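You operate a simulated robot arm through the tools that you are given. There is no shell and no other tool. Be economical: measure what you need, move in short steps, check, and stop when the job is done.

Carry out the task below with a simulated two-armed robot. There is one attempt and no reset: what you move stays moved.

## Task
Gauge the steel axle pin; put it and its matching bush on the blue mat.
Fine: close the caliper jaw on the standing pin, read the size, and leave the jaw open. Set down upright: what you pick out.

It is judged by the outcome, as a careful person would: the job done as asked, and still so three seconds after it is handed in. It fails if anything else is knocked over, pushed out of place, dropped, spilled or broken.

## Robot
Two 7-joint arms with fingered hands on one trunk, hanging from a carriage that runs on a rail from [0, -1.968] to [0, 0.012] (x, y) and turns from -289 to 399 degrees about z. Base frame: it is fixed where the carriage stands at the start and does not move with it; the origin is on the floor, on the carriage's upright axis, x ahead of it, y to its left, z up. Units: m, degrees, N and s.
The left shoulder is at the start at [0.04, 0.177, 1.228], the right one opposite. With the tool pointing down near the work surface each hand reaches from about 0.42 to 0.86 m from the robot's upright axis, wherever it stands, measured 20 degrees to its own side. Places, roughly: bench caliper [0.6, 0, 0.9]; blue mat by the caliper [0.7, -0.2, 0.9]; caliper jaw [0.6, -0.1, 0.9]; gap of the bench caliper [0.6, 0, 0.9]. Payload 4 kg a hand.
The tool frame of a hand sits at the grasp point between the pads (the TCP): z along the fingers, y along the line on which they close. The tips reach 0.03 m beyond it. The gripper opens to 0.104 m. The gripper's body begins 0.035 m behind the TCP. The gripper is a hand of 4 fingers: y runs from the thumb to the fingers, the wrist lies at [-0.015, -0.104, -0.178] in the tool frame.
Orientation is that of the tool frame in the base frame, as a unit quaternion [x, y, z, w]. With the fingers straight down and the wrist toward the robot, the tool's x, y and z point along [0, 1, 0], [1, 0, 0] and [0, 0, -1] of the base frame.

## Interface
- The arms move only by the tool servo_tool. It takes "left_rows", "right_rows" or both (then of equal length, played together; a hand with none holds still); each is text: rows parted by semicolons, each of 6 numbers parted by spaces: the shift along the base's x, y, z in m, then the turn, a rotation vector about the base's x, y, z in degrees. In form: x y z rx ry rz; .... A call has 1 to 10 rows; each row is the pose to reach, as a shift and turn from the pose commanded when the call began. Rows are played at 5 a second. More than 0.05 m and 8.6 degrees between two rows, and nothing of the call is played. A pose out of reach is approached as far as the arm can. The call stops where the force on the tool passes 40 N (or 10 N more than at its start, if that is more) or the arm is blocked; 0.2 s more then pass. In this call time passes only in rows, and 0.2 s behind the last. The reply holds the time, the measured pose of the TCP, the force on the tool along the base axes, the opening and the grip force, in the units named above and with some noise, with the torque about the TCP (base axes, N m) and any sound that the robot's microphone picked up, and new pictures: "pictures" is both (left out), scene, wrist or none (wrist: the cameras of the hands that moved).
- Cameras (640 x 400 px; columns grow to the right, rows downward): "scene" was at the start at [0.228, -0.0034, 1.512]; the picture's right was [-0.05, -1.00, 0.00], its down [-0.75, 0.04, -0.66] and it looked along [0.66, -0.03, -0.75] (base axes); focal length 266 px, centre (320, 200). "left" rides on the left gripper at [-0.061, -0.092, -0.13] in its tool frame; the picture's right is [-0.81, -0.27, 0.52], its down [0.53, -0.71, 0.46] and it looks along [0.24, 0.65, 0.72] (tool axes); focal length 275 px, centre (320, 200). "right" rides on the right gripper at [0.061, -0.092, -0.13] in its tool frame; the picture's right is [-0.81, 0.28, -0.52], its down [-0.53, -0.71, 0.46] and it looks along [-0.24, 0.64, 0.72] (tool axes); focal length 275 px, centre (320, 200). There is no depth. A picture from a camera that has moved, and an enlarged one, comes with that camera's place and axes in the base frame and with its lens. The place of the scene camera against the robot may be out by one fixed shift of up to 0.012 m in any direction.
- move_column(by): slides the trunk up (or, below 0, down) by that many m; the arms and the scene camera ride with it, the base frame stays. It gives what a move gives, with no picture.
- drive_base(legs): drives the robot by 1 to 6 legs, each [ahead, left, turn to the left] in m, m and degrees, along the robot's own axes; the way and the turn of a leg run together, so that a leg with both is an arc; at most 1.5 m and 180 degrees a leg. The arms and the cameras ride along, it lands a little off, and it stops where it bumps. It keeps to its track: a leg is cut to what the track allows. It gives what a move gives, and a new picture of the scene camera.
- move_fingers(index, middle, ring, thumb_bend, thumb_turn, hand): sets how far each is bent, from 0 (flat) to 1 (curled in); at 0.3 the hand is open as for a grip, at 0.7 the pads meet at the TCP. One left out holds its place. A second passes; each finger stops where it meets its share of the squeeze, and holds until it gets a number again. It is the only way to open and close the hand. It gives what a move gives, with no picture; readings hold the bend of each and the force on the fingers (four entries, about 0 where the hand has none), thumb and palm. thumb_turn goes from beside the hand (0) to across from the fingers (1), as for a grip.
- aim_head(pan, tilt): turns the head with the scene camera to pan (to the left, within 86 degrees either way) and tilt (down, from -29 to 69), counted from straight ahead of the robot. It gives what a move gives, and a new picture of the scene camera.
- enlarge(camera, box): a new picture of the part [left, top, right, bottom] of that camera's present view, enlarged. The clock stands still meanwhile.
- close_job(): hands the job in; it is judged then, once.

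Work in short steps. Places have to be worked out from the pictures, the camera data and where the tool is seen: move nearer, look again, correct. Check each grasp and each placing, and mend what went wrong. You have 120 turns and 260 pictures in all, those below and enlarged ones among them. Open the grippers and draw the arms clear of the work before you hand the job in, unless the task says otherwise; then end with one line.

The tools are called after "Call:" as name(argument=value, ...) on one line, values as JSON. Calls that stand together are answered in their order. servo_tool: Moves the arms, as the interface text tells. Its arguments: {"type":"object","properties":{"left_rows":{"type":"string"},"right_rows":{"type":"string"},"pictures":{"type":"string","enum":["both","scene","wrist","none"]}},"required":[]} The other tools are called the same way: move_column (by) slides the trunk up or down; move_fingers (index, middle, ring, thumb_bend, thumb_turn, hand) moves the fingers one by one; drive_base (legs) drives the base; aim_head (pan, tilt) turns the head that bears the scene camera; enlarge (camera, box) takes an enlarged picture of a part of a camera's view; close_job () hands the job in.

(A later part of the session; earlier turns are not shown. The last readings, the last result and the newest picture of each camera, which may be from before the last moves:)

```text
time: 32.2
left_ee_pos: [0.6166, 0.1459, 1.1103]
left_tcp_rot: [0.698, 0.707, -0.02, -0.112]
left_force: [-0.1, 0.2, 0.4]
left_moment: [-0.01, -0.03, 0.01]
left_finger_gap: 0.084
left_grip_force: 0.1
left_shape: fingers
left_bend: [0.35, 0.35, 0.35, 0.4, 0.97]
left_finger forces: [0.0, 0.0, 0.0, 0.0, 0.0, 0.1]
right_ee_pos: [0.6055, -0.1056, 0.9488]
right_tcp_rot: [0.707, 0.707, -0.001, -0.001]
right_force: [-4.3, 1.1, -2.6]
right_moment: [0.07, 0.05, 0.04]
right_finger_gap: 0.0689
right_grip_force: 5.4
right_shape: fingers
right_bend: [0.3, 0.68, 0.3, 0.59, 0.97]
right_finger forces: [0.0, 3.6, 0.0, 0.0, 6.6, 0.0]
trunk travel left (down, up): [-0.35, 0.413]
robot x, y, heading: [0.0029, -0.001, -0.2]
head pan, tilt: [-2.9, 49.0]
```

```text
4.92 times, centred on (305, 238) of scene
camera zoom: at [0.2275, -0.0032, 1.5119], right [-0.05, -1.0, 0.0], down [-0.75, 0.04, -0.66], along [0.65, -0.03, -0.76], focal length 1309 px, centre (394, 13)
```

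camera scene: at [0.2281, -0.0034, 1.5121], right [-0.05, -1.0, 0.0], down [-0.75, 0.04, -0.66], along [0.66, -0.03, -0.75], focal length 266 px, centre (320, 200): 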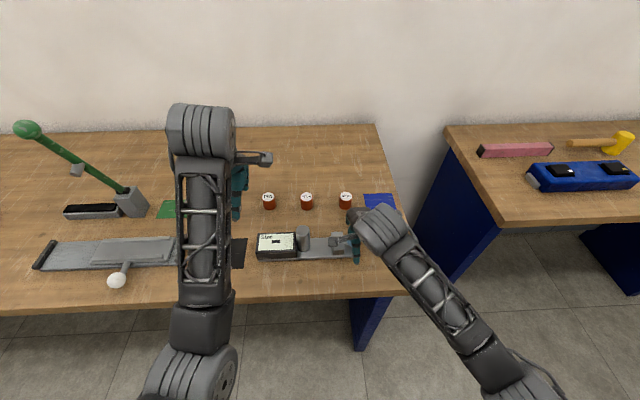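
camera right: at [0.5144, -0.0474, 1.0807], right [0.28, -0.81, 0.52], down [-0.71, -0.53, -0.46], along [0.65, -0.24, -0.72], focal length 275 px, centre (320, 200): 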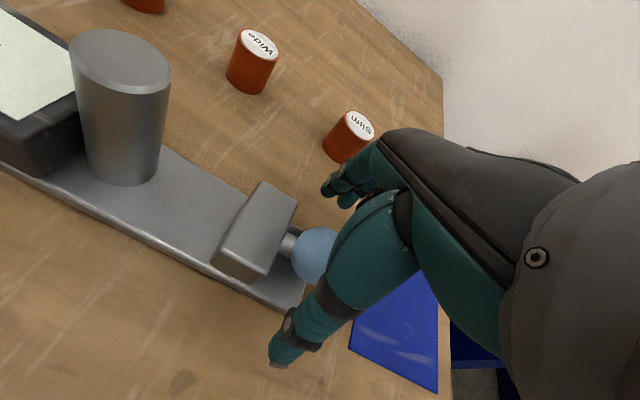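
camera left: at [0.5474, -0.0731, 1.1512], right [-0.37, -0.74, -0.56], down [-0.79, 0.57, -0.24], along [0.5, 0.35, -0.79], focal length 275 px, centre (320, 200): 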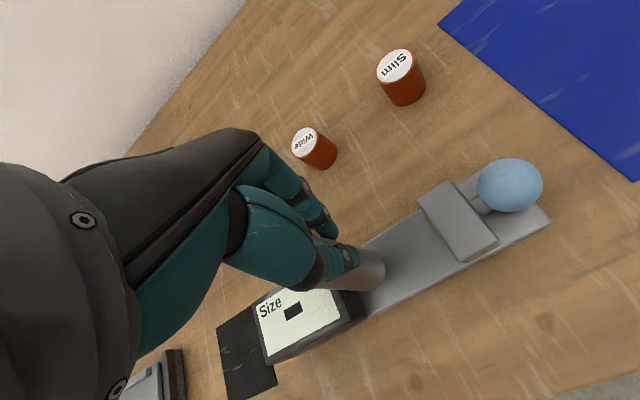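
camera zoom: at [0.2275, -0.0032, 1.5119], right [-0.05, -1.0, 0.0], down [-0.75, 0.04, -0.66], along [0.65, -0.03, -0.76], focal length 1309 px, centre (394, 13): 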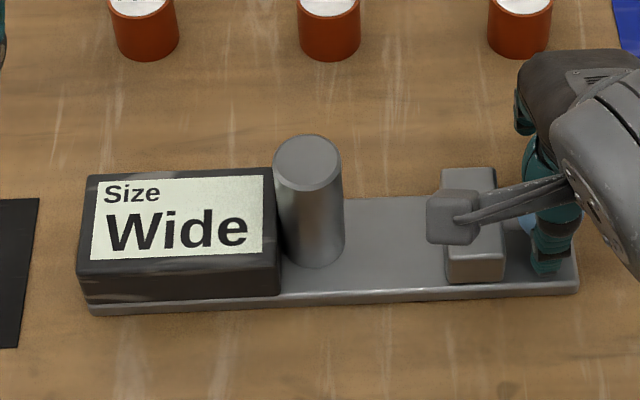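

The jaw is open again. I'll release the knob and raise the right hand, and move the left hand further aside.

Call:
move_fingers(hand="right", middle=0.3, thumb_bend=0.3)

Call:
servo_tool(right_rows="0 0 0.03 0 0 0; 0 0 0.06 0 0 0; 0 0 0.1 0 0 0; 0 0 0.14 0 0 0; 0 0.03 0.15 0 0 0; 0 0.06 0.15 0 0 0", left_rows="0 0.03 0 0 0 0; 0 0.06 0.02 0 0 0; -0.03 0.09 0.04 0 0 0; -0.06 0.1 0.05 0 0 0; -0.09 0.1 0.05 0 0 0; -0.09 0.1 0.05 0 0 0")

Call:
enlarge(camera="right", box=[60, 40, 380, 320])

Call:
enlarge(camera="scene", box=[240, 170, 430, 276])

```text
time: 33.2
left_ee_pos: [0.6175, 0.1456, 1.1109]
left_tcp_rot: [0.698, 0.707, -0.02, -0.111]
left_force: [0.2, -0.6, -0.7]
left_moment: [-0.02, 0.0, -0.01]
left_finger_gap: 0.0841
left_grip_force: 0.1
left_shape: fingers
left_bend: [0.35, 0.35, 0.35, 0.4, 0.97]
left_finger forces: [0.0, 0.0, 0.0, 0.0, 0.0, 0.1]
right_ee_pos: [0.6049, -0.1059, 0.9498]
right_tcp_rot: [0.707, 0.707, 0.0, 0.0]
right_force: [0.5, 0.7, -0.1]
right_moment: [0.01, 0.0, -0.03]
right_finger_gap: 0.103
right_grip_force: 0.0
right_shape: fingers
right_bend: [0.3, 0.3, 0.3, 0.3, 0.97]
right_finger forces: [0.1, 0.1, 0.0, 0.0, 0.0, 0.1]
trunk travel left (down, up): [-0.35, 0.413]
robot x, y, heading: [-0.0001, -0.0025, 0.1]
head pan, tilt: [-2.9, 49.0]
```

```text
time: 34.6
left_ee_pos: [0.5692, 0.2615, 1.1337]
left_tcp_rot: [0.698, 0.707, -0.018, -0.112]
left_force: [-0.6, 1.0, -0.1]
left_moment: [-0.02, 0.03, -0.02]
left_finger_gap: 0.0842
left_grip_force: 0.1
left_shape: fingers
left_bend: [0.35, 0.35, 0.35, 0.4, 0.97]
left_finger forces: [0.1, 0.1, 0.0, 0.0, 0.0, 0.0]
left hand out of reach, approached as far as the arm can: row 4, 5, 6
right_ee_pos: [0.607, -0.0453, 1.0997]
right_tcp_rot: [0.707, 0.707, 0.0, 0.0]
right_force: [0.1, 0.1, -0.2]
right_moment: [-0.05, -0.01, 0.02]
right_finger_gap: 0.103
right_grip_force: 0.0
right_shape: fingers
right_bend: [0.3, 0.3, 0.3, 0.3, 0.97]
right_finger forces: [0.0, 0.0, 0.1, 0.0, 0.1, 0.0]
trunk travel left (down, up): [-0.35, 0.413]
robot x, y, heading: [-0.0035, -0.0007, -0.2]
head pan, tilt: [-2.9, 49.0]
camera scene: at [0.2284, -0.0029, 1.5122], right [-0.05, -1.0, 0.0], down [-0.75, 0.04, -0.66], along [0.66, -0.03, -0.75], focal length 266 px, centre (320, 200)
camera right: at [0.5154, 0.016, 1.2302], right [0.28, -0.81, 0.52], down [-0.71, -0.53, -0.46], along [0.64, -0.24, -0.72], focal length 275 px, centre (320, 200)
camera left: at [0.5042, 0.1811, 1.269], right [-0.36, -0.74, -0.56], down [-0.79, 0.57, -0.24], along [0.5, 0.35, -0.79], focal length 275 px, centre (320, 200)
```

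scene: 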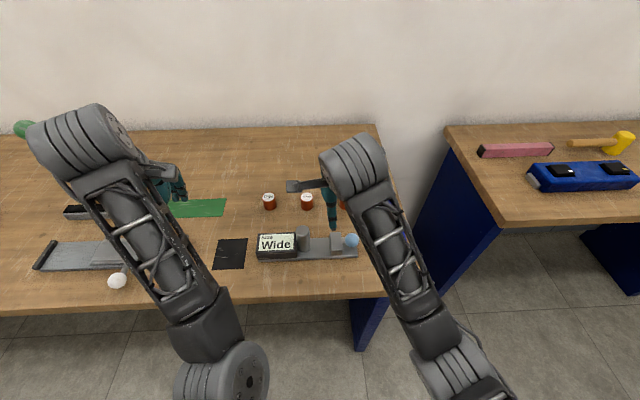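
right: 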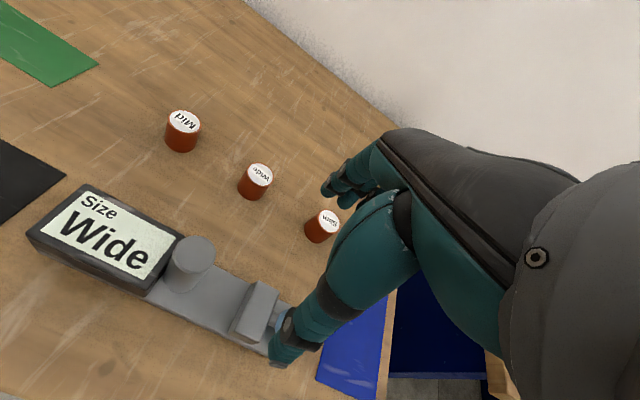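
left: 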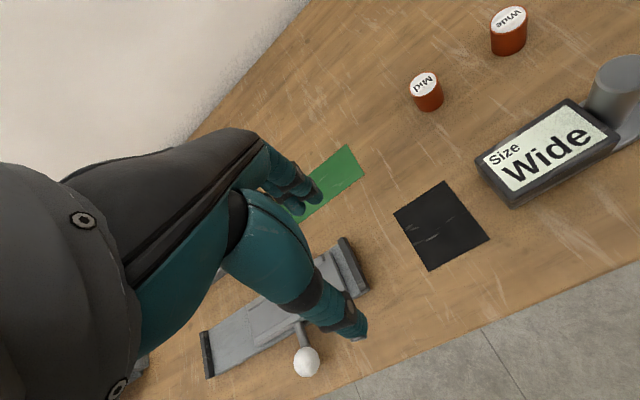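

```text
1.43 times, centred on (220, 180) of right
camera zoom: at [0.5154, 0.016, 1.2302], right [0.28, -0.81, 0.52], down [-0.71, -0.53, -0.46], along [0.64, -0.24, -0.72], focal length 393 px, centre (463, 229)
```

zoom: 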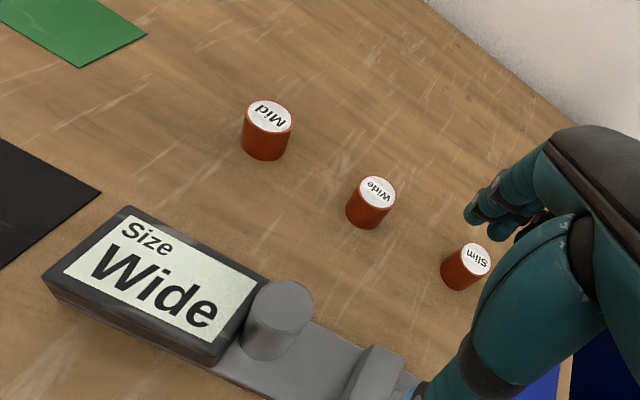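

```text
3.37 times, centred on (335, 223) of scene
camera zoom: at [0.2284, -0.0029, 1.5122], right [-0.05, -1.0, 0.0], down [-0.75, 0.04, -0.66], along [0.66, -0.03, -0.75], focal length 896 px, centre (270, 122)
```

zoom: 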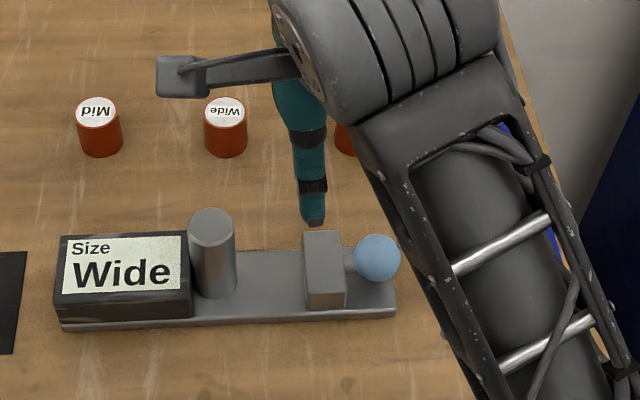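

Pin is at about (0.602, 0.023), top z≈0.99; Wide is the middle bush. I'll bring the right hand above the pin to verify alignment before descending.

Call:
servo_tool(right_rows="0 0.035 0 0 0 0; -0.002 0.066 0 0 0 0; -0.002 0.066 -0.03 0 0 0; -0.002 0.066 -0.03 0 0 0")

Call:
enlarge(camera="right", box=[180, 160, 400, 380])

```text
time: 35.6
left_ee_pos: [0.5698, 0.2603, 1.1348]
left_tcp_rot: [0.698, 0.707, -0.019, -0.112]
left_force: [0.0, -0.2, -0.8]
left_moment: [0.01, -0.01, 0.03]
left_finger_gap: 0.0844
left_grip_force: 0.0
left_shape: fingers
left_bend: [0.35, 0.35, 0.35, 0.4, 0.97]
left_finger forces: [0.1, 0.1, 0.0, 0.0, 0.0, 0.0]
right_ee_pos: [0.6025, 0.0201, 1.0688]
right_tcp_rot: [0.707, 0.707, 0.0, 0.0]
right_force: [-0.2, -0.4, -0.7]
right_moment: [-0.02, -0.01, -0.02]
right_finger_gap: 0.1026
right_grip_force: 0.1
right_shape: fingers
right_bend: [0.3, 0.3, 0.3, 0.3, 0.97]
right_finger forces: [0.1, 0.0, 0.0, 0.0, 0.1, 0.1]
trunk travel left (down, up): [-0.35, 0.413]
robot x, y, heading: [0.0013, -0.0021, 0.2]
head pan, tilt: [-2.9, 49.0]
camera scene: at [0.2282, -0.0033, 1.5121], right [-0.05, -1.0, 0.0], down [-0.75, 0.04, -0.66], along [0.66, -0.03, -0.75], focal length 266 px, centre (320, 200)
camera right: at [0.5114, 0.0819, 1.1998], right [0.27, -0.81, 0.52], down [-0.71, -0.53, -0.46], along [0.65, -0.24, -0.72], focal length 275 px, centre (320, 200)
```

scene: 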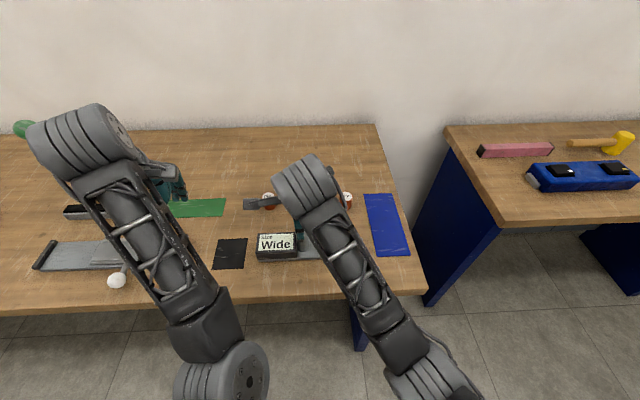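
right: 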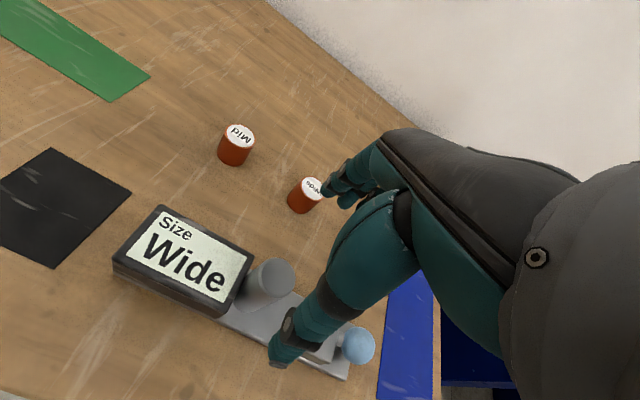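

```text
1.82 times, centred on (290, 270) of right
camera zoom: at [0.5114, 0.0819, 1.1998], right [0.27, -0.81, 0.52], down [-0.71, -0.53, -0.46], along [0.65, -0.24, -0.72], focal length 500 px, centre (374, 73)
```

zoom: 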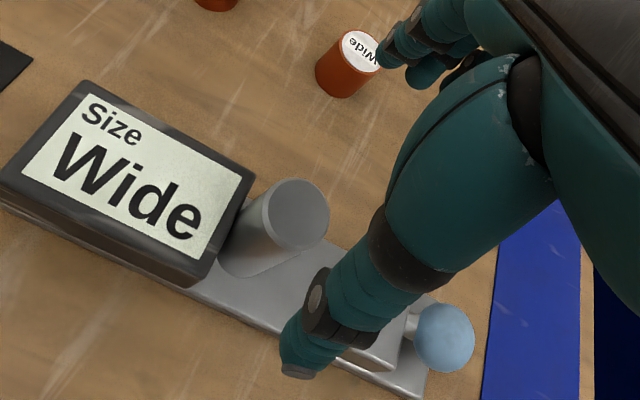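

Measured pin (0.603, 0.022), hand at (0.6025, 0.020): aligned. I'll descend to z≈0.972, tips just above the caliper block's top.

Call:
servo_tool(right_rows="0.001 0.001 -0.03 0 0 0; 0.001 0.001 -0.06 0 0 0; 0.001 0.001 -0.08 0 0 0; 0.001 0.001 -0.096 0 0 0; 0.001 0.001 -0.096 0 0 0", pictures="none")

Call:
move_fingers(hand="right", middle=0.5, thumb_bend=0.52)

Call:
enlarge(camera="right", box=[200, 140, 400, 380])

Call:
enlarge(camera="left", box=[440, 0, 640, 160])

```text
time: 36.8
left_ee_pos: [0.57, 0.2598, 1.1336]
left_tcp_rot: [0.698, 0.707, -0.019, -0.112]
left_force: [0.4, 0.3, 0.1]
left_moment: [0.01, -0.01, 0.03]
left_finger_gap: 0.0844
left_grip_force: 0.1
left_shape: fingers
left_bend: [0.35, 0.35, 0.35, 0.4, 0.97]
left_finger forces: [0.0, 0.0, 0.2, 0.1, 0.1, 0.1]
right_ee_pos: [0.6043, 0.0203, 0.9735]
right_tcp_rot: [0.708, 0.707, 0.0, 0.0]
right_force: [-0.2, -0.1, 0.2]
right_moment: [0.02, 0.01, -0.04]
right_finger_gap: 0.1026
right_grip_force: 0.1
right_shape: fingers
right_bend: [0.3, 0.3, 0.3, 0.3, 0.97]
right_finger forces: [0.0, 0.0, 0.1, 0.1, 0.0, 0.1]
trunk travel left (down, up): [-0.35, 0.413]
robot x, y, heading: [-0.0038, 0.0014, 0.1]
head pan, tilt: [-2.9, 49.0]
```

```text
time: 37.8
left_ee_pos: [0.5703, 0.2602, 1.1353]
left_tcp_rot: [0.698, 0.707, -0.019, -0.111]
left_force: [0.2, -0.1, 0.1]
left_moment: [0.01, -0.02, 0.01]
left_finger_gap: 0.0839
left_grip_force: 0.0
left_shape: fingers
left_bend: [0.35, 0.35, 0.35, 0.4, 0.97]
left_finger forces: [0.0, 0.1, 0.1, 0.0, 0.0, 0.1]
right_ee_pos: [0.6043, 0.0195, 0.9753]
right_tcp_rot: [0.707, 0.707, 0.0, 0.001]
right_force: [0.3, -1.2, 0.1]
right_moment: [0.02, 0.0, 0.04]
right_finger_gap: 0.0755
right_grip_force: 0.0
right_shape: fingers
right_bend: [0.3, 0.5, 0.3, 0.52, 0.97]
right_finger forces: [0.0, 0.0, 0.0, 0.0, 0.1, 0.0]
trunk travel left (down, up): [-0.35, 0.413]
robot x, y, heading: [-0.0002, -0.0024, 0.1]
head pan, tilt: [-2.9, 49.0]
```

```text
1.67 times, centred on (300, 260) of right
camera zoom: at [0.5139, 0.0816, 1.1052], right [0.28, -0.81, 0.52], down [-0.71, -0.53, -0.46], along [0.64, -0.24, -0.72], focal length 459 px, centre (353, 100)
```

zoom: 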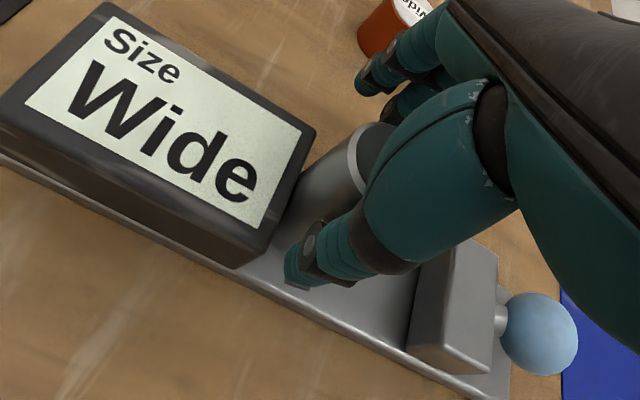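

```text
2.50 times, centred on (540, 80) of left
camera zoom: at [0.5038, 0.1804, 1.2687], right [-0.37, -0.74, -0.56], down [-0.79, 0.57, -0.24], along [0.5, 0.35, -0.79], focal length 688 px, centre (-230, 500)
```

zoom: 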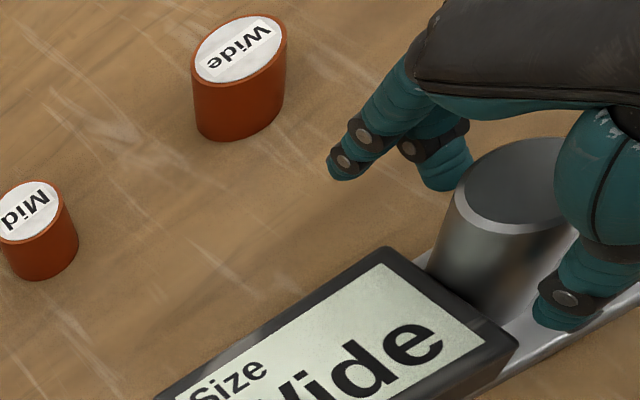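

Neither touches yet. Close further in steps.

Call:
move_fingers(hand="right", middle=0.57, thumb_bend=0.6)

Call:
enlarge(camera="left", box=[480, 0, 640, 160])

```text
time: 38.8
left_ee_pos: [0.5694, 0.261, 1.1341]
left_tcp_rot: [0.698, 0.707, -0.019, -0.112]
left_force: [-0.2, -0.1, 0.0]
left_moment: [0.0, 0.01, -0.01]
left_finger_gap: 0.0842
left_grip_force: 0.1
left_shape: fingers
left_bend: [0.35, 0.35, 0.35, 0.4, 0.97]
left_finger forces: [0.1, 0.1, 0.0, 0.1, 0.1, 0.0]
right_ee_pos: [0.6053, 0.0211, 0.9752]
right_tcp_rot: [0.707, 0.707, -0.001, 0.001]
right_force: [-1.1, 0.6, -0.3]
right_moment: [-0.03, 0.05, 0.01]
right_finger_gap: 0.067
right_grip_force: 0.1
right_shape: fingers
right_bend: [0.3, 0.56, 0.3, 0.58, 0.97]
right_finger forces: [0.0, 0.0, 0.1, 0.0, 1.1, 0.0]
trunk travel left (down, up): [-0.35, 0.413]
robot x, y, heading: [0.002, 0.0037, -0.2]
head pan, tilt: [-2.9, 49.0]
```

```text
2.50 times, centred on (560, 80) of left
camera zoom: at [0.5037, 0.1804, 1.2686], right [-0.37, -0.74, -0.56], down [-0.79, 0.57, -0.24], along [0.5, 0.35, -0.79], focal length 688 px, centre (-280, 500)
```

zoom: 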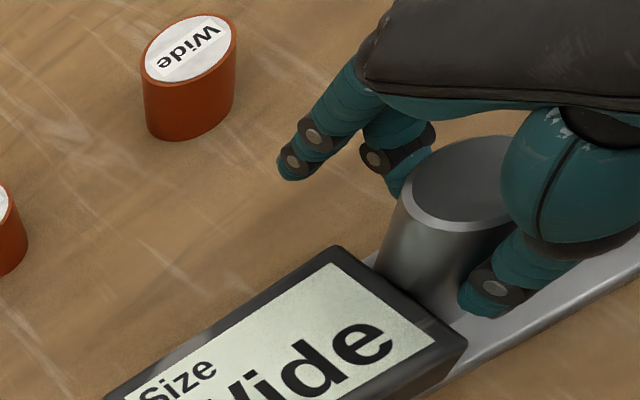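

Thumb now touches lightly. I'll hold the thumb and bring the middle finger in.

Call:
move_fingers(hand="right", middle=0.64, thumb_bend=0.59)

Call:
enlarge(camera="left", box=[480, 0, 640, 160])

```text
time: 39.8
left_ee_pos: [0.5695, 0.2606, 1.1344]
left_tcp_rot: [0.698, 0.707, -0.019, -0.112]
left_force: [0.6, 0.8, 0.5]
left_moment: [0.0, -0.01, -0.01]
left_finger_gap: 0.0841
left_grip_force: 0.0
left_shape: fingers
left_bend: [0.35, 0.35, 0.35, 0.4, 0.97]
left_finger forces: [0.1, 0.0, 0.0, 0.0, 0.1, 0.0]
right_ee_pos: [0.605, 0.0203, 0.9742]
right_tcp_rot: [0.707, 0.707, 0.0, 0.001]
right_force: [1.4, -0.6, 0.1]
right_moment: [-0.02, -0.04, -0.01]
right_finger_gap: 0.0681
right_grip_force: 1.7
right_shape: fingers
right_bend: [0.3, 0.62, 0.3, 0.58, 0.97]
right_finger forces: [0.0, 2.0, 0.0, 0.0, 1.1, 0.0]
trunk travel left (down, up): [-0.35, 0.413]
robot x, y, heading: [0.0004, -0.0019, -0.1]
head pan, tilt: [-2.9, 49.0]
```

```text
2.50 times, centred on (560, 80) of left
camera zoom: at [0.504, 0.1804, 1.2687], right [-0.37, -0.74, -0.56], down [-0.79, 0.57, -0.24], along [0.5, 0.35, -0.79], focal length 688 px, centre (-280, 500)
```

zoom: 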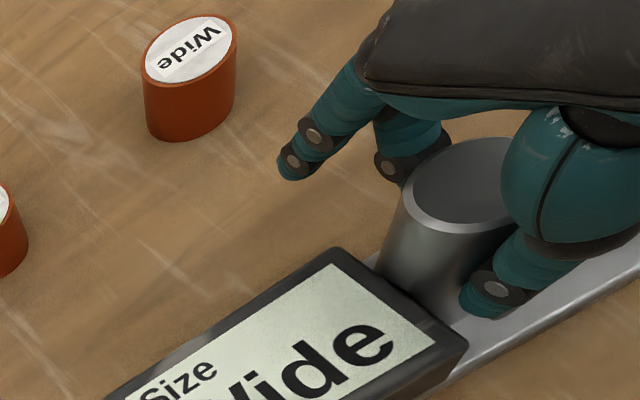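

Both sides bear evenly with the pin straight. I'll firm the grip in two balanced steps.

Call:
move_fingers(hand="right", middle=0.68, thumb_bend=0.64)

Call:
move_fingers(hand="right", middle=0.74, thumb_bend=0.7)

Call:
enlarge(camera="left", box=[480, 0, 640, 160])

```text
time: 40.8
left_ee_pos: [0.569, 0.2598, 1.1356]
left_tcp_rot: [0.699, 0.707, -0.019, -0.111]
left_force: [-0.6, 0.4, 0.9]
left_moment: [0.0, 0.01, 0.01]
left_finger_gap: 0.0841
left_grip_force: 0.2
left_shape: fingers
left_bend: [0.35, 0.35, 0.35, 0.4, 0.97]
left_finger forces: [0.0, 0.0, 0.0, 0.0, 0.1, 0.0]
right_ee_pos: [0.6059, 0.0192, 0.975]
right_tcp_rot: [0.708, 0.707, 0.0, 0.0]
right_force: [0.3, -1.3, -0.1]
right_moment: [-0.04, -0.03, -0.01]
right_finger_gap: 0.0668
right_grip_force: 3.7
right_shape: fingers
right_bend: [0.3, 0.63, 0.3, 0.59, 0.97]
right_finger forces: [0.0, 4.5, 0.1, 0.1, 3.8, 0.0]
trunk travel left (down, up): [-0.35, 0.413]
robot x, y, heading: [-0.0006, -0.0021, 0.0]
head pan, tilt: [-2.9, 49.0]
```

```text
time: 41.8
left_ee_pos: [0.5691, 0.2595, 1.1337]
left_tcp_rot: [0.698, 0.707, -0.019, -0.112]
left_force: [0.4, 0.2, 0.6]
left_moment: [0.02, 0.01, 0.02]
left_finger_gap: 0.084
left_grip_force: 0.1
left_shape: fingers
left_bend: [0.35, 0.35, 0.35, 0.4, 0.97]
left_finger forces: [0.0, 0.0, 0.0, 0.0, 0.1, 0.1]
right_ee_pos: [0.6055, 0.0194, 0.9745]
right_tcp_rot: [0.707, 0.708, 0.0, 0.0]
right_force: [0.2, -3.0, 1.0]
right_moment: [-0.09, 0.04, 0.02]
right_finger_gap: 0.0666
right_grip_force: 9.4
right_shape: fingers
right_bend: [0.3, 0.64, 0.3, 0.61, 0.96]
right_finger forces: [0.0, 9.9, 0.0, 0.0, 9.1, 0.0]
trunk travel left (down, up): [-0.35, 0.413]
robot x, y, heading: [-0.0021, 0.0012, 0.0]
head pan, tilt: [-2.9, 49.0]
```

```text
2.50 times, centred on (560, 80) of left
camera zoom: at [0.5037, 0.1799, 1.2685], right [-0.37, -0.74, -0.56], down [-0.79, 0.57, -0.24], along [0.5, 0.35, -0.79], focal length 688 px, centre (-280, 500)
```

zoom: 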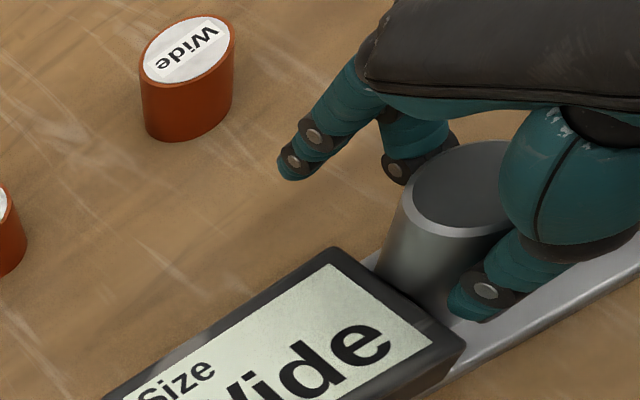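

Firm, even grip near 10 N. I'll lift slightly away from the block face, then up 8 cm, and check.

Call:
servo_tool(right_rows="0 -0.002 0.004 0 0 0; 0 -0.004 0.02 0 0 0; 0 -0.006 0.04 0 0 0; 0 -0.006 0.06 0 0 0; 0 -0.006 0.085 0 0 0; 0 -0.006 0.085 0 0 0")

Call:
enlarge(camera="left", box=[480, 0, 640, 160])

Call:
enlarge(camera="right", box=[200, 180, 400, 380])

Call:
enlarge(camera="scene", box=[240, 180, 420, 276])

```text
time: 43.2
left_ee_pos: [0.5694, 0.2611, 1.1346]
left_tcp_rot: [0.698, 0.707, -0.018, -0.111]
left_force: [-0.2, 0.3, -0.2]
left_moment: [0.02, 0.05, -0.01]
left_finger_gap: 0.0842
left_grip_force: 0.2
left_shape: fingers
left_bend: [0.35, 0.35, 0.35, 0.4, 0.97]
left_finger forces: [0.0, 0.0, 0.0, 0.0, 0.0, 0.0]
right_ee_pos: [0.6037, 0.0158, 1.0596]
right_tcp_rot: [0.707, 0.707, -0.001, -0.001]
right_force: [0.6, -0.1, -3.7]
right_moment: [-0.03, -0.03, 0.0]
right_finger_gap: 0.0665
right_grip_force: 8.7
right_shape: fingers
right_bend: [0.3, 0.64, 0.3, 0.61, 0.95]
right_finger forces: [0.0, 8.0, 0.0, 0.0, 8.8, 0.0]
trunk travel left (down, up): [-0.35, 0.413]
robot x, y, heading: [0.0005, -0.0025, 0.2]
head pan, tilt: [-2.9, 49.0]
camera scene: at [0.2277, -0.0034, 1.5119], right [-0.05, -1.0, 0.0], down [-0.75, 0.04, -0.66], along [0.65, -0.03, -0.76], focal length 266 px, centre (320, 200)
camera right: at [0.5127, 0.0765, 1.1902], right [0.28, -0.81, 0.52], down [-0.71, -0.53, -0.45], along [0.64, -0.24, -0.73], focal length 275 px, centre (320, 200)
```

scene: 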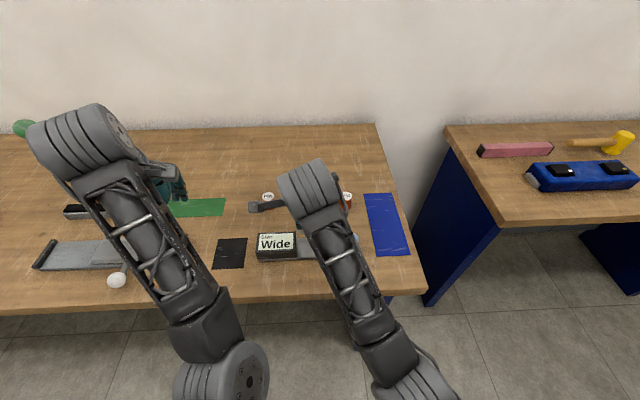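
right: 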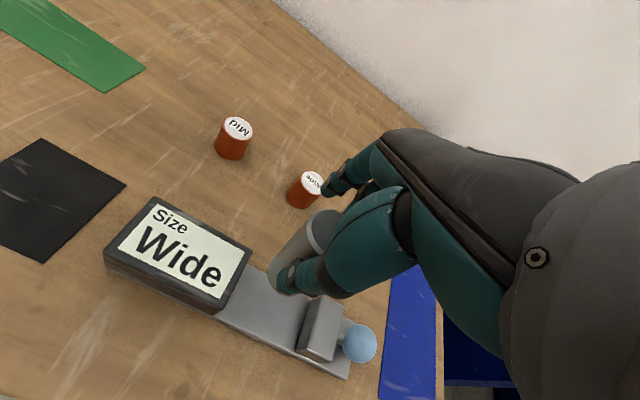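

```text
2.50 times, centred on (560, 80) of left
camera zoom: at [0.5034, 0.1803, 1.2684], right [-0.37, -0.74, -0.56], down [-0.79, 0.57, -0.24], along [0.5, 0.35, -0.79], focal length 688 px, centre (-280, 500)
```

zoom: 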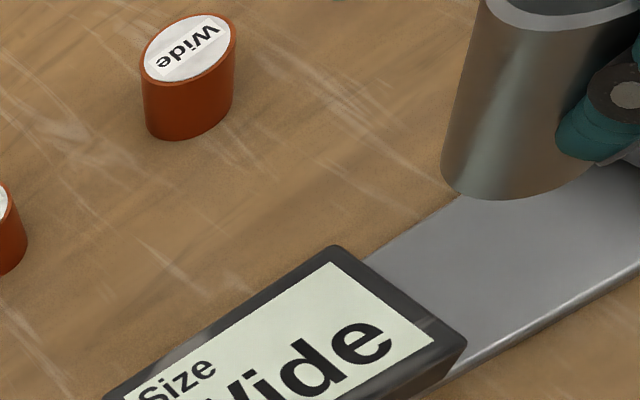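

```text
2.00 times, centred on (300, 280) of right
camera zoom: at [0.5127, 0.0765, 1.1902], right [0.28, -0.81, 0.52], down [-0.71, -0.53, -0.45], along [0.64, -0.24, -0.73], focal length 551 px, centre (360, 40)
```

zoom: 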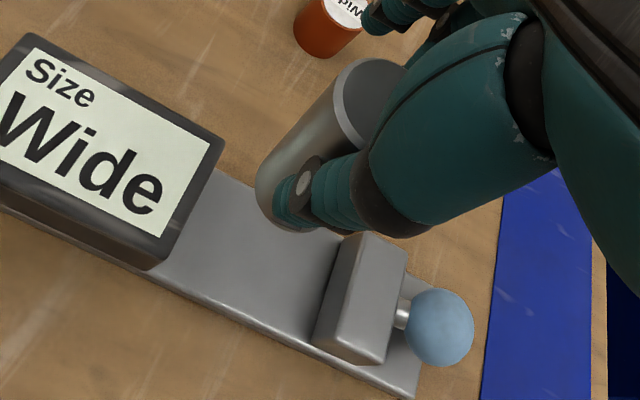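

```text
3.56 times, centred on (330, 228) of scene
camera zoom: at [0.2277, -0.0034, 1.5119], right [-0.05, -1.0, 0.0], down [-0.75, 0.04, -0.66], along [0.65, -0.03, -0.76], focal length 945 px, centre (284, 100)
```

zoom: 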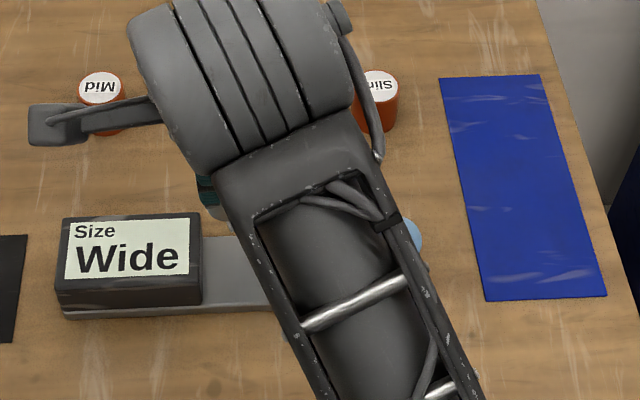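

The pin is held and close to upright. The blue mat spans roughly x 0.56–0.77, y −0.25…−0.165; I'll set the pin at about (0.61, −0.207), so I move over there at this height first.

Call:
servo_tool(right_rows="0 -0.045 0 0 0 0; 0.002 -0.09 0 0 0 0; 0.004 -0.135 0 0 0 0; 0.006 -0.18 0 0 0 0; 0.008 -0.223 0 0 0 0; 0.008 -0.223 -0.02 0 0 0; 0.008 -0.223 -0.05 0 0 0; 0.008 -0.223 -0.05 0 0 0")

Call:
enlarge(camera="right", box=[200, 180, 400, 380])

Call:
enlarge(camera="scene", box=[300, 180, 430, 276])

```text
time: 45.0
left_ee_pos: [0.5697, 0.2601, 1.1341]
left_tcp_rot: [0.698, 0.707, -0.019, -0.111]
left_force: [-0.2, -0.4, -0.6]
left_moment: [0.01, 0.0, 0.0]
left_finger_gap: 0.0843
left_grip_force: 0.0
left_shape: fingers
left_bend: [0.35, 0.35, 0.35, 0.4, 0.97]
left_finger forces: [0.0, 0.0, 0.0, 0.0, 0.0, 0.0]
right_ee_pos: [0.6133, -0.2071, 1.0081]
right_tcp_rot: [0.707, 0.707, 0.0, 0.0]
right_force: [-0.2, 0.1, -4.6]
right_moment: [-0.03, 0.0, 0.03]
right_finger_gap: 0.0663
right_grip_force: 8.5
right_shape: fingers
right_bend: [0.3, 0.64, 0.3, 0.62, 0.95]
right_finger forces: [0.1, 8.0, 0.0, 0.1, 8.7, 0.0]
trunk travel left (down, up): [-0.35, 0.413]
robot x, y, heading: [0.0016, 0.0005, -0.2]
head pan, tilt: [-2.9, 49.0]
camera scene: at [0.228, -0.0032, 1.5121], right [-0.05, -1.0, 0.0], down [-0.75, 0.04, -0.66], along [0.66, -0.03, -0.75], focal length 266 px, centre (320, 200)
camera right: at [0.522, -0.1458, 1.1394], right [0.28, -0.81, 0.52], down [-0.71, -0.53, -0.46], along [0.64, -0.24, -0.72], focal length 275 px, centre (320, 200)
```

scene: 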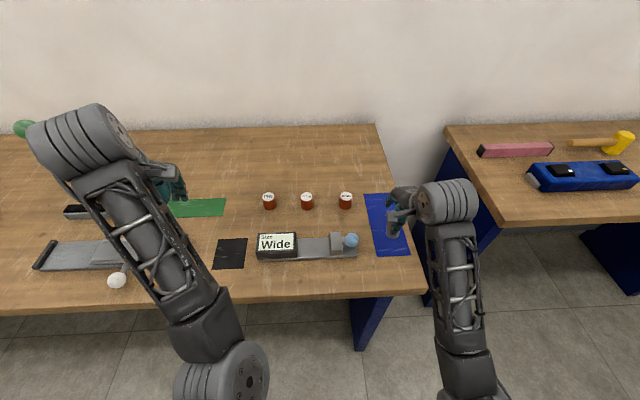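
right: 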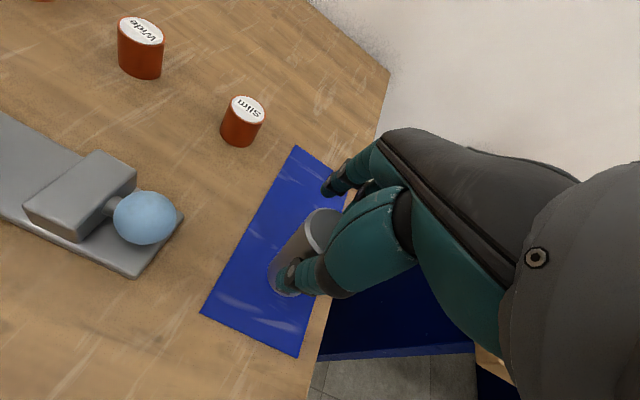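

```text
2.00 times, centred on (300, 280) of right
camera zoom: at [0.522, -0.1458, 1.1394], right [0.28, -0.81, 0.52], down [-0.71, -0.53, -0.46], along [0.64, -0.24, -0.72], focal length 551 px, centre (360, 40)
```

zoom: 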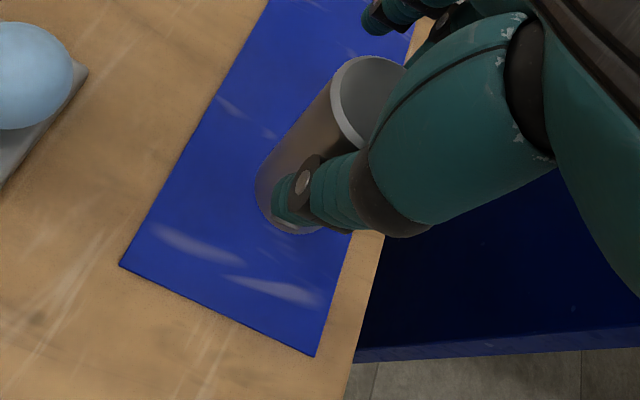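

```text
4.17 times, centred on (365, 228) of scene
camera zoom: at [0.228, -0.0032, 1.5121], right [-0.05, -1.0, 0.0], down [-0.75, 0.04, -0.66], along [0.66, -0.03, -0.75], focal length 1108 px, centre (132, 83)
```

zoom: 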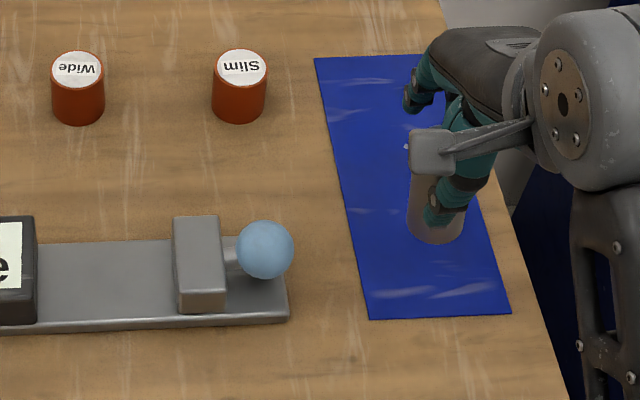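

Over the mat with the foot near (0.605, −0.207). The scene shows the foot leaning ~5° toward −y, so I'll roll +5° about x and lower to just above the mat.

Call:
servo_tool(right_rows="0 0 0 2.5 0 0; 0 0 -0.01 5 0 0; 0 0 -0.022 5 0 0; 0 0 -0.032 5 0 0; 0 0 -0.032 5 0 0", pictures="none")

Call:
enlarge(camera="scene", box=[360, 190, 430, 276])

Call:
enlarge(camera="right", box=[200, 180, 400, 380])

```text
time: 46.2
left_ee_pos: [0.5689, 0.2609, 1.1349]
left_tcp_rot: [0.699, 0.706, -0.019, -0.113]
left_force: [-0.8, -1.3, -0.1]
left_moment: [0.0, 0.0, -0.01]
left_finger_gap: 0.0843
left_grip_force: 0.0
left_shape: fingers
left_bend: [0.35, 0.35, 0.35, 0.4, 0.97]
left_finger forces: [0.0, 0.0, 0.0, 0.0, 0.0, 0.0]
right_ee_pos: [0.6116, -0.2084, 0.9757]
right_tcp_rot: [0.707, 0.706, 0.031, -0.032]
right_force: [0.5, -0.2, -3.8]
right_moment: [-0.02, 0.03, 0.02]
right_finger_gap: 0.0662
right_grip_force: 8.2
right_shape: fingers
right_bend: [0.3, 0.64, 0.3, 0.62, 0.95]
right_finger forces: [0.1, 8.2, 0.0, 0.0, 8.7, 0.1]
trunk travel left (down, up): [-0.35, 0.413]
robot x, y, heading: [-0.002, -0.0004, 0.2]
head pan, tilt: [-2.9, 49.0]
```

```text
4.65 times, centred on (395, 233) of scene
camera zoom: at [0.2279, -0.0033, 1.512], right [-0.05, -1.0, 0.0], down [-0.75, 0.04, -0.66], along [0.66, -0.03, -0.75], focal length 1237 px, centre (-29, 46)
```

zoom: 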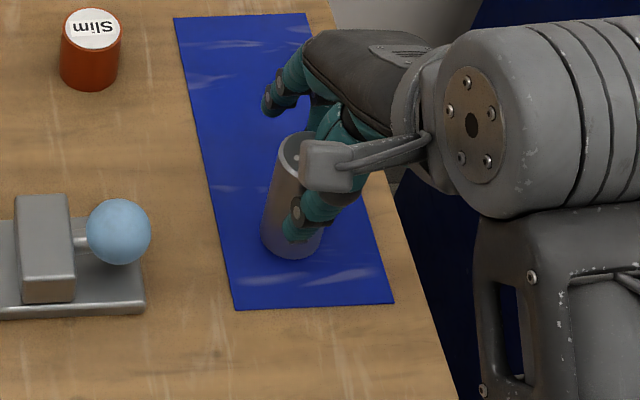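

```text
2.00 times, centred on (300, 280) of right
camera zoom: at [0.5211, -0.1585, 1.112], right [0.28, -0.85, 0.44], down [-0.71, -0.49, -0.5], along [0.64, -0.18, -0.74], focal length 551 px, centre (360, 40)
```

zoom: 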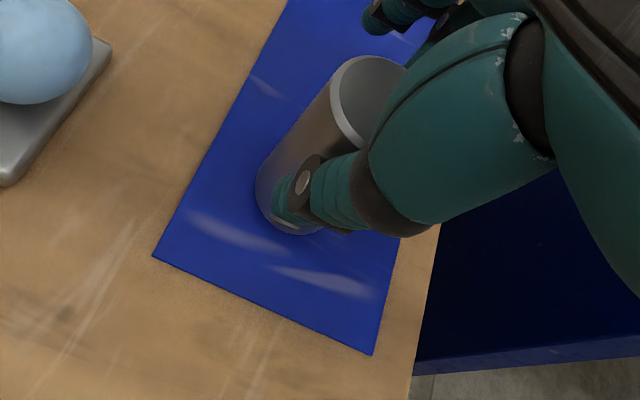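

Near the mat, with perhaps 3–4° left. I'll add +3° and lower slowly to contact.

Call:
servo_tool(right_rows="0 0 -0.003 3 0 0; 0 0 -0.006 3 0 0; 0 0 -0.009 3 0 0; 0 0 -0.012 3 0 0; 0 0 -0.014 3 0 0", pictures="none")

Call:
enlarge(camera="scene", box=[360, 190, 430, 276])

```text
time: 47.4
left_ee_pos: [0.5696, 0.2603, 1.133]
left_tcp_rot: [0.698, 0.707, -0.019, -0.112]
left_force: [0.2, -0.1, 0.8]
left_moment: [0.01, 0.01, -0.03]
left_finger_gap: 0.0842
left_grip_force: 0.1
left_shape: fingers
left_bend: [0.35, 0.35, 0.35, 0.4, 0.97]
left_finger forces: [0.1, 0.0, 0.0, 0.0, 0.0, 0.1]
right_ee_pos: [0.612, -0.2073, 0.9623]
right_tcp_rot: [0.705, 0.705, 0.049, -0.05]
right_force: [-0.8, 0.0, -3.7]
right_moment: [-0.03, -0.02, -0.04]
right_finger_gap: 0.0664
right_grip_force: 8.8
right_shape: fingers
right_bend: [0.3, 0.64, 0.3, 0.62, 0.95]
right_finger forces: [0.0, 8.3, 0.0, 0.0, 8.7, 0.0]
trunk travel left (down, up): [-0.35, 0.413]
robot x, y, heading: [0.0007, -0.0015, -0.1]
head pan, tilt: [-2.9, 49.0]
```

```text
4.65 times, centred on (395, 233) of scene
camera zoom: at [0.2278, -0.0033, 1.512], right [-0.05, -1.0, 0.0], down [-0.75, 0.04, -0.66], along [0.65, -0.03, -0.76], focal length 1237 px, centre (-29, 46)
```

zoom: 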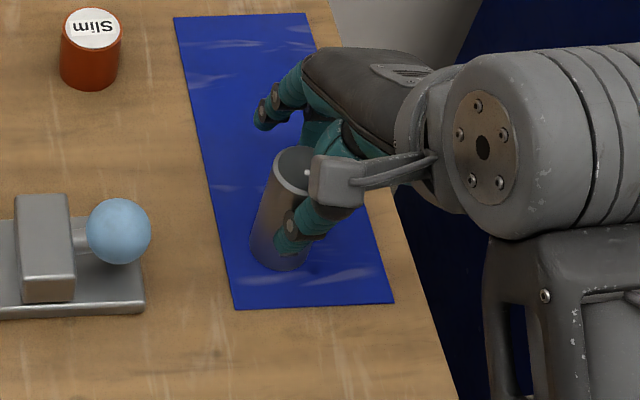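

Upright now within a degree or two. Not yet touching; I'll shift 10 mm toward −y to centre on the mat and continue down.

Call:
servo_tool(right_rows="0 -0.01 0 0 0 0; 0 -0.01 -0.004 0 0 0; 0 -0.01 -0.007 0 0 0; 0 -0.01 -0.01 0 0 0; 0 -0.01 -0.012 0 0 0", pictures="none")

Call:
enlarge(camera="scene", box=[360, 190, 430, 276])

```text
time: 48.6
left_ee_pos: [0.5695, 0.258, 1.1346]
left_tcp_rot: [0.699, 0.706, -0.019, -0.111]
left_force: [0.7, -0.4, -0.2]
left_moment: [0.03, 0.01, -0.01]
left_finger_gap: 0.0842
left_grip_force: 0.1
left_shape: fingers
left_bend: [0.35, 0.35, 0.35, 0.4, 0.97]
left_finger forces: [0.0, 0.0, 0.1, 0.1, 0.0, 0.0]
right_ee_pos: [0.6142, -0.2198, 0.952]
right_tcp_rot: [0.706, 0.705, 0.051, -0.049]
right_force: [-2.2, -2.0, 15.6]
right_moment: [-0.03, 0.13, 0.02]
right_finger_gap: 0.0672
right_grip_force: 12.1
right_shape: fingers
right_bend: [0.3, 0.65, 0.3, 0.62, 0.94]
right_finger forces: [0.0, 11.8, 0.1, 0.0, 12.1, 0.0]
trunk travel left (down, up): [-0.35, 0.413]
robot x, y, heading: [-0.0016, 0.0006, 0.1]
head pan, tilt: [-2.9, 49.0]
```

```text
4.65 times, centred on (395, 233) of scene
camera zoom: at [0.2285, -0.0039, 1.5123], right [-0.05, -1.0, 0.0], down [-0.75, 0.04, -0.66], along [0.66, -0.03, -0.75], focal length 1237 px, centre (-29, 46)
```

zoom: 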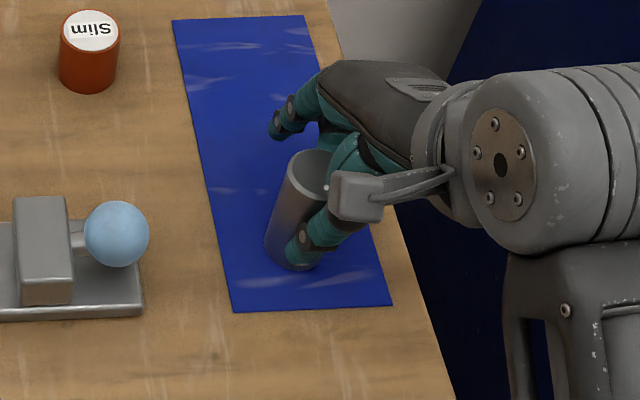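

Contact with the mat (19 N). I'll ease up 3 mm and loosen in steps.

Call:
servo_tool(right_rows="0 0 0.003 0 0 0; 0 0 0.003 0 0 0", pictures="none")

Call:
move_fingers(hand="right", middle=0.63, thumb_bend=0.6)

Call:
move_fingers(hand="right", middle=0.56, thumb_bend=0.55)

Call:
enlarge(camera="scene", box=[360, 190, 430, 276])

```text
time: 49.2
left_ee_pos: [0.5695, 0.2592, 1.1348]
left_tcp_rot: [0.699, 0.706, -0.018, -0.112]
left_force: [-0.5, 0.2, -0.1]
left_moment: [0.0, -0.03, 0.01]
left_finger_gap: 0.0841
left_grip_force: 0.1
left_shape: fingers
left_bend: [0.35, 0.35, 0.35, 0.4, 0.97]
left_finger forces: [0.0, 0.0, 0.0, 0.0, 0.0, 0.1]
right_ee_pos: [0.6127, -0.2187, 0.9515]
right_tcp_rot: [0.705, 0.706, 0.048, -0.048]
right_force: [0.0, -1.5, 2.5]
right_moment: [-0.08, -0.03, -0.01]
right_finger_gap: 0.0666
right_grip_force: 10.5
right_shape: fingers
right_bend: [0.3, 0.65, 0.3, 0.62, 0.94]
right_finger forces: [0.0, 11.6, 0.0, 0.1, 9.9, 0.0]
trunk travel left (down, up): [-0.35, 0.413]
robot x, y, heading: [-0.0002, 0.0002, -0.3]
head pan, tilt: [-2.9, 49.0]
```

```text
time: 50.2
left_ee_pos: [0.5689, 0.2597, 1.133]
left_tcp_rot: [0.698, 0.707, -0.019, -0.112]
left_force: [0.7, -0.5, -0.1]
left_moment: [-0.03, 0.02, -0.03]
left_finger_gap: 0.0842
left_grip_force: 0.1
left_shape: fingers
left_bend: [0.35, 0.35, 0.35, 0.4, 0.97]
left_finger forces: [0.1, 0.0, 0.0, 0.1, 0.1, 0.0]
right_ee_pos: [0.6124, -0.2178, 0.9529]
right_tcp_rot: [0.705, 0.706, 0.049, -0.05]
right_force: [-0.3, 0.8, 0.3]
right_moment: [-0.01, 0.0, -0.01]
right_finger_gap: 0.0676
right_grip_force: 1.3
right_shape: fingers
right_bend: [0.3, 0.62, 0.3, 0.58, 0.97]
right_finger forces: [0.0, 1.2, 0.0, 0.0, 1.6, 0.0]
trunk travel left (down, up): [-0.35, 0.413]
robot x, y, heading: [-0.0, 0.0027, -0.2]
head pan, tilt: [-2.9, 49.0]
```

```text
time: 51.2
left_ee_pos: [0.5705, 0.2592, 1.1342]
left_tcp_rot: [0.698, 0.707, -0.019, -0.111]
left_force: [-0.5, -0.4, -0.1]
left_moment: [0.0, 0.01, 0.02]
left_finger_gap: 0.0841
left_grip_force: 0.0
left_shape: fingers
left_bend: [0.35, 0.35, 0.35, 0.4, 0.97]
left_finger forces: [0.0, 0.0, 0.0, 0.0, 0.1, 0.0]
right_ee_pos: [0.6112, -0.2184, 0.953]
right_tcp_rot: [0.706, 0.705, 0.049, -0.049]
right_force: [0.5, -0.4, 0.1]
right_moment: [0.02, 0.02, 0.02]
right_finger_gap: 0.0711
right_grip_force: 0.2
right_shape: fingers
right_bend: [0.3, 0.56, 0.3, 0.55, 0.97]
right_finger forces: [0.0, 0.0, 0.0, 0.0, 0.1, 0.0]
trunk travel left (down, up): [-0.35, 0.413]
robot x, y, heading: [0.0001, -0.0038, -0.3]
head pan, tilt: [-2.9, 49.0]
```

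```text
4.65 times, centred on (395, 233) of scene
camera zoom: at [0.228, -0.0034, 1.512], right [-0.05, -1.0, 0.0], down [-0.75, 0.04, -0.66], along [0.66, -0.03, -0.75], focal length 1237 px, centre (-29, 46)
```

zoom: 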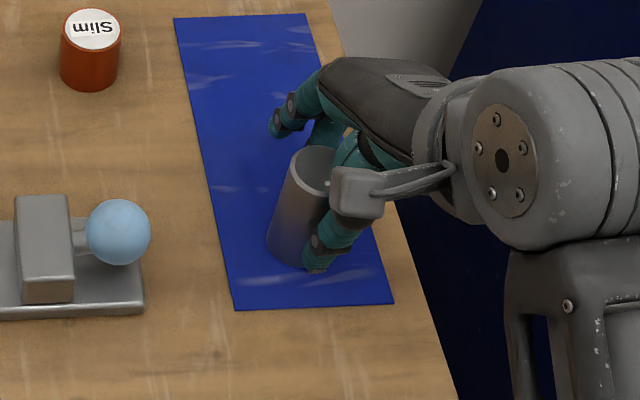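

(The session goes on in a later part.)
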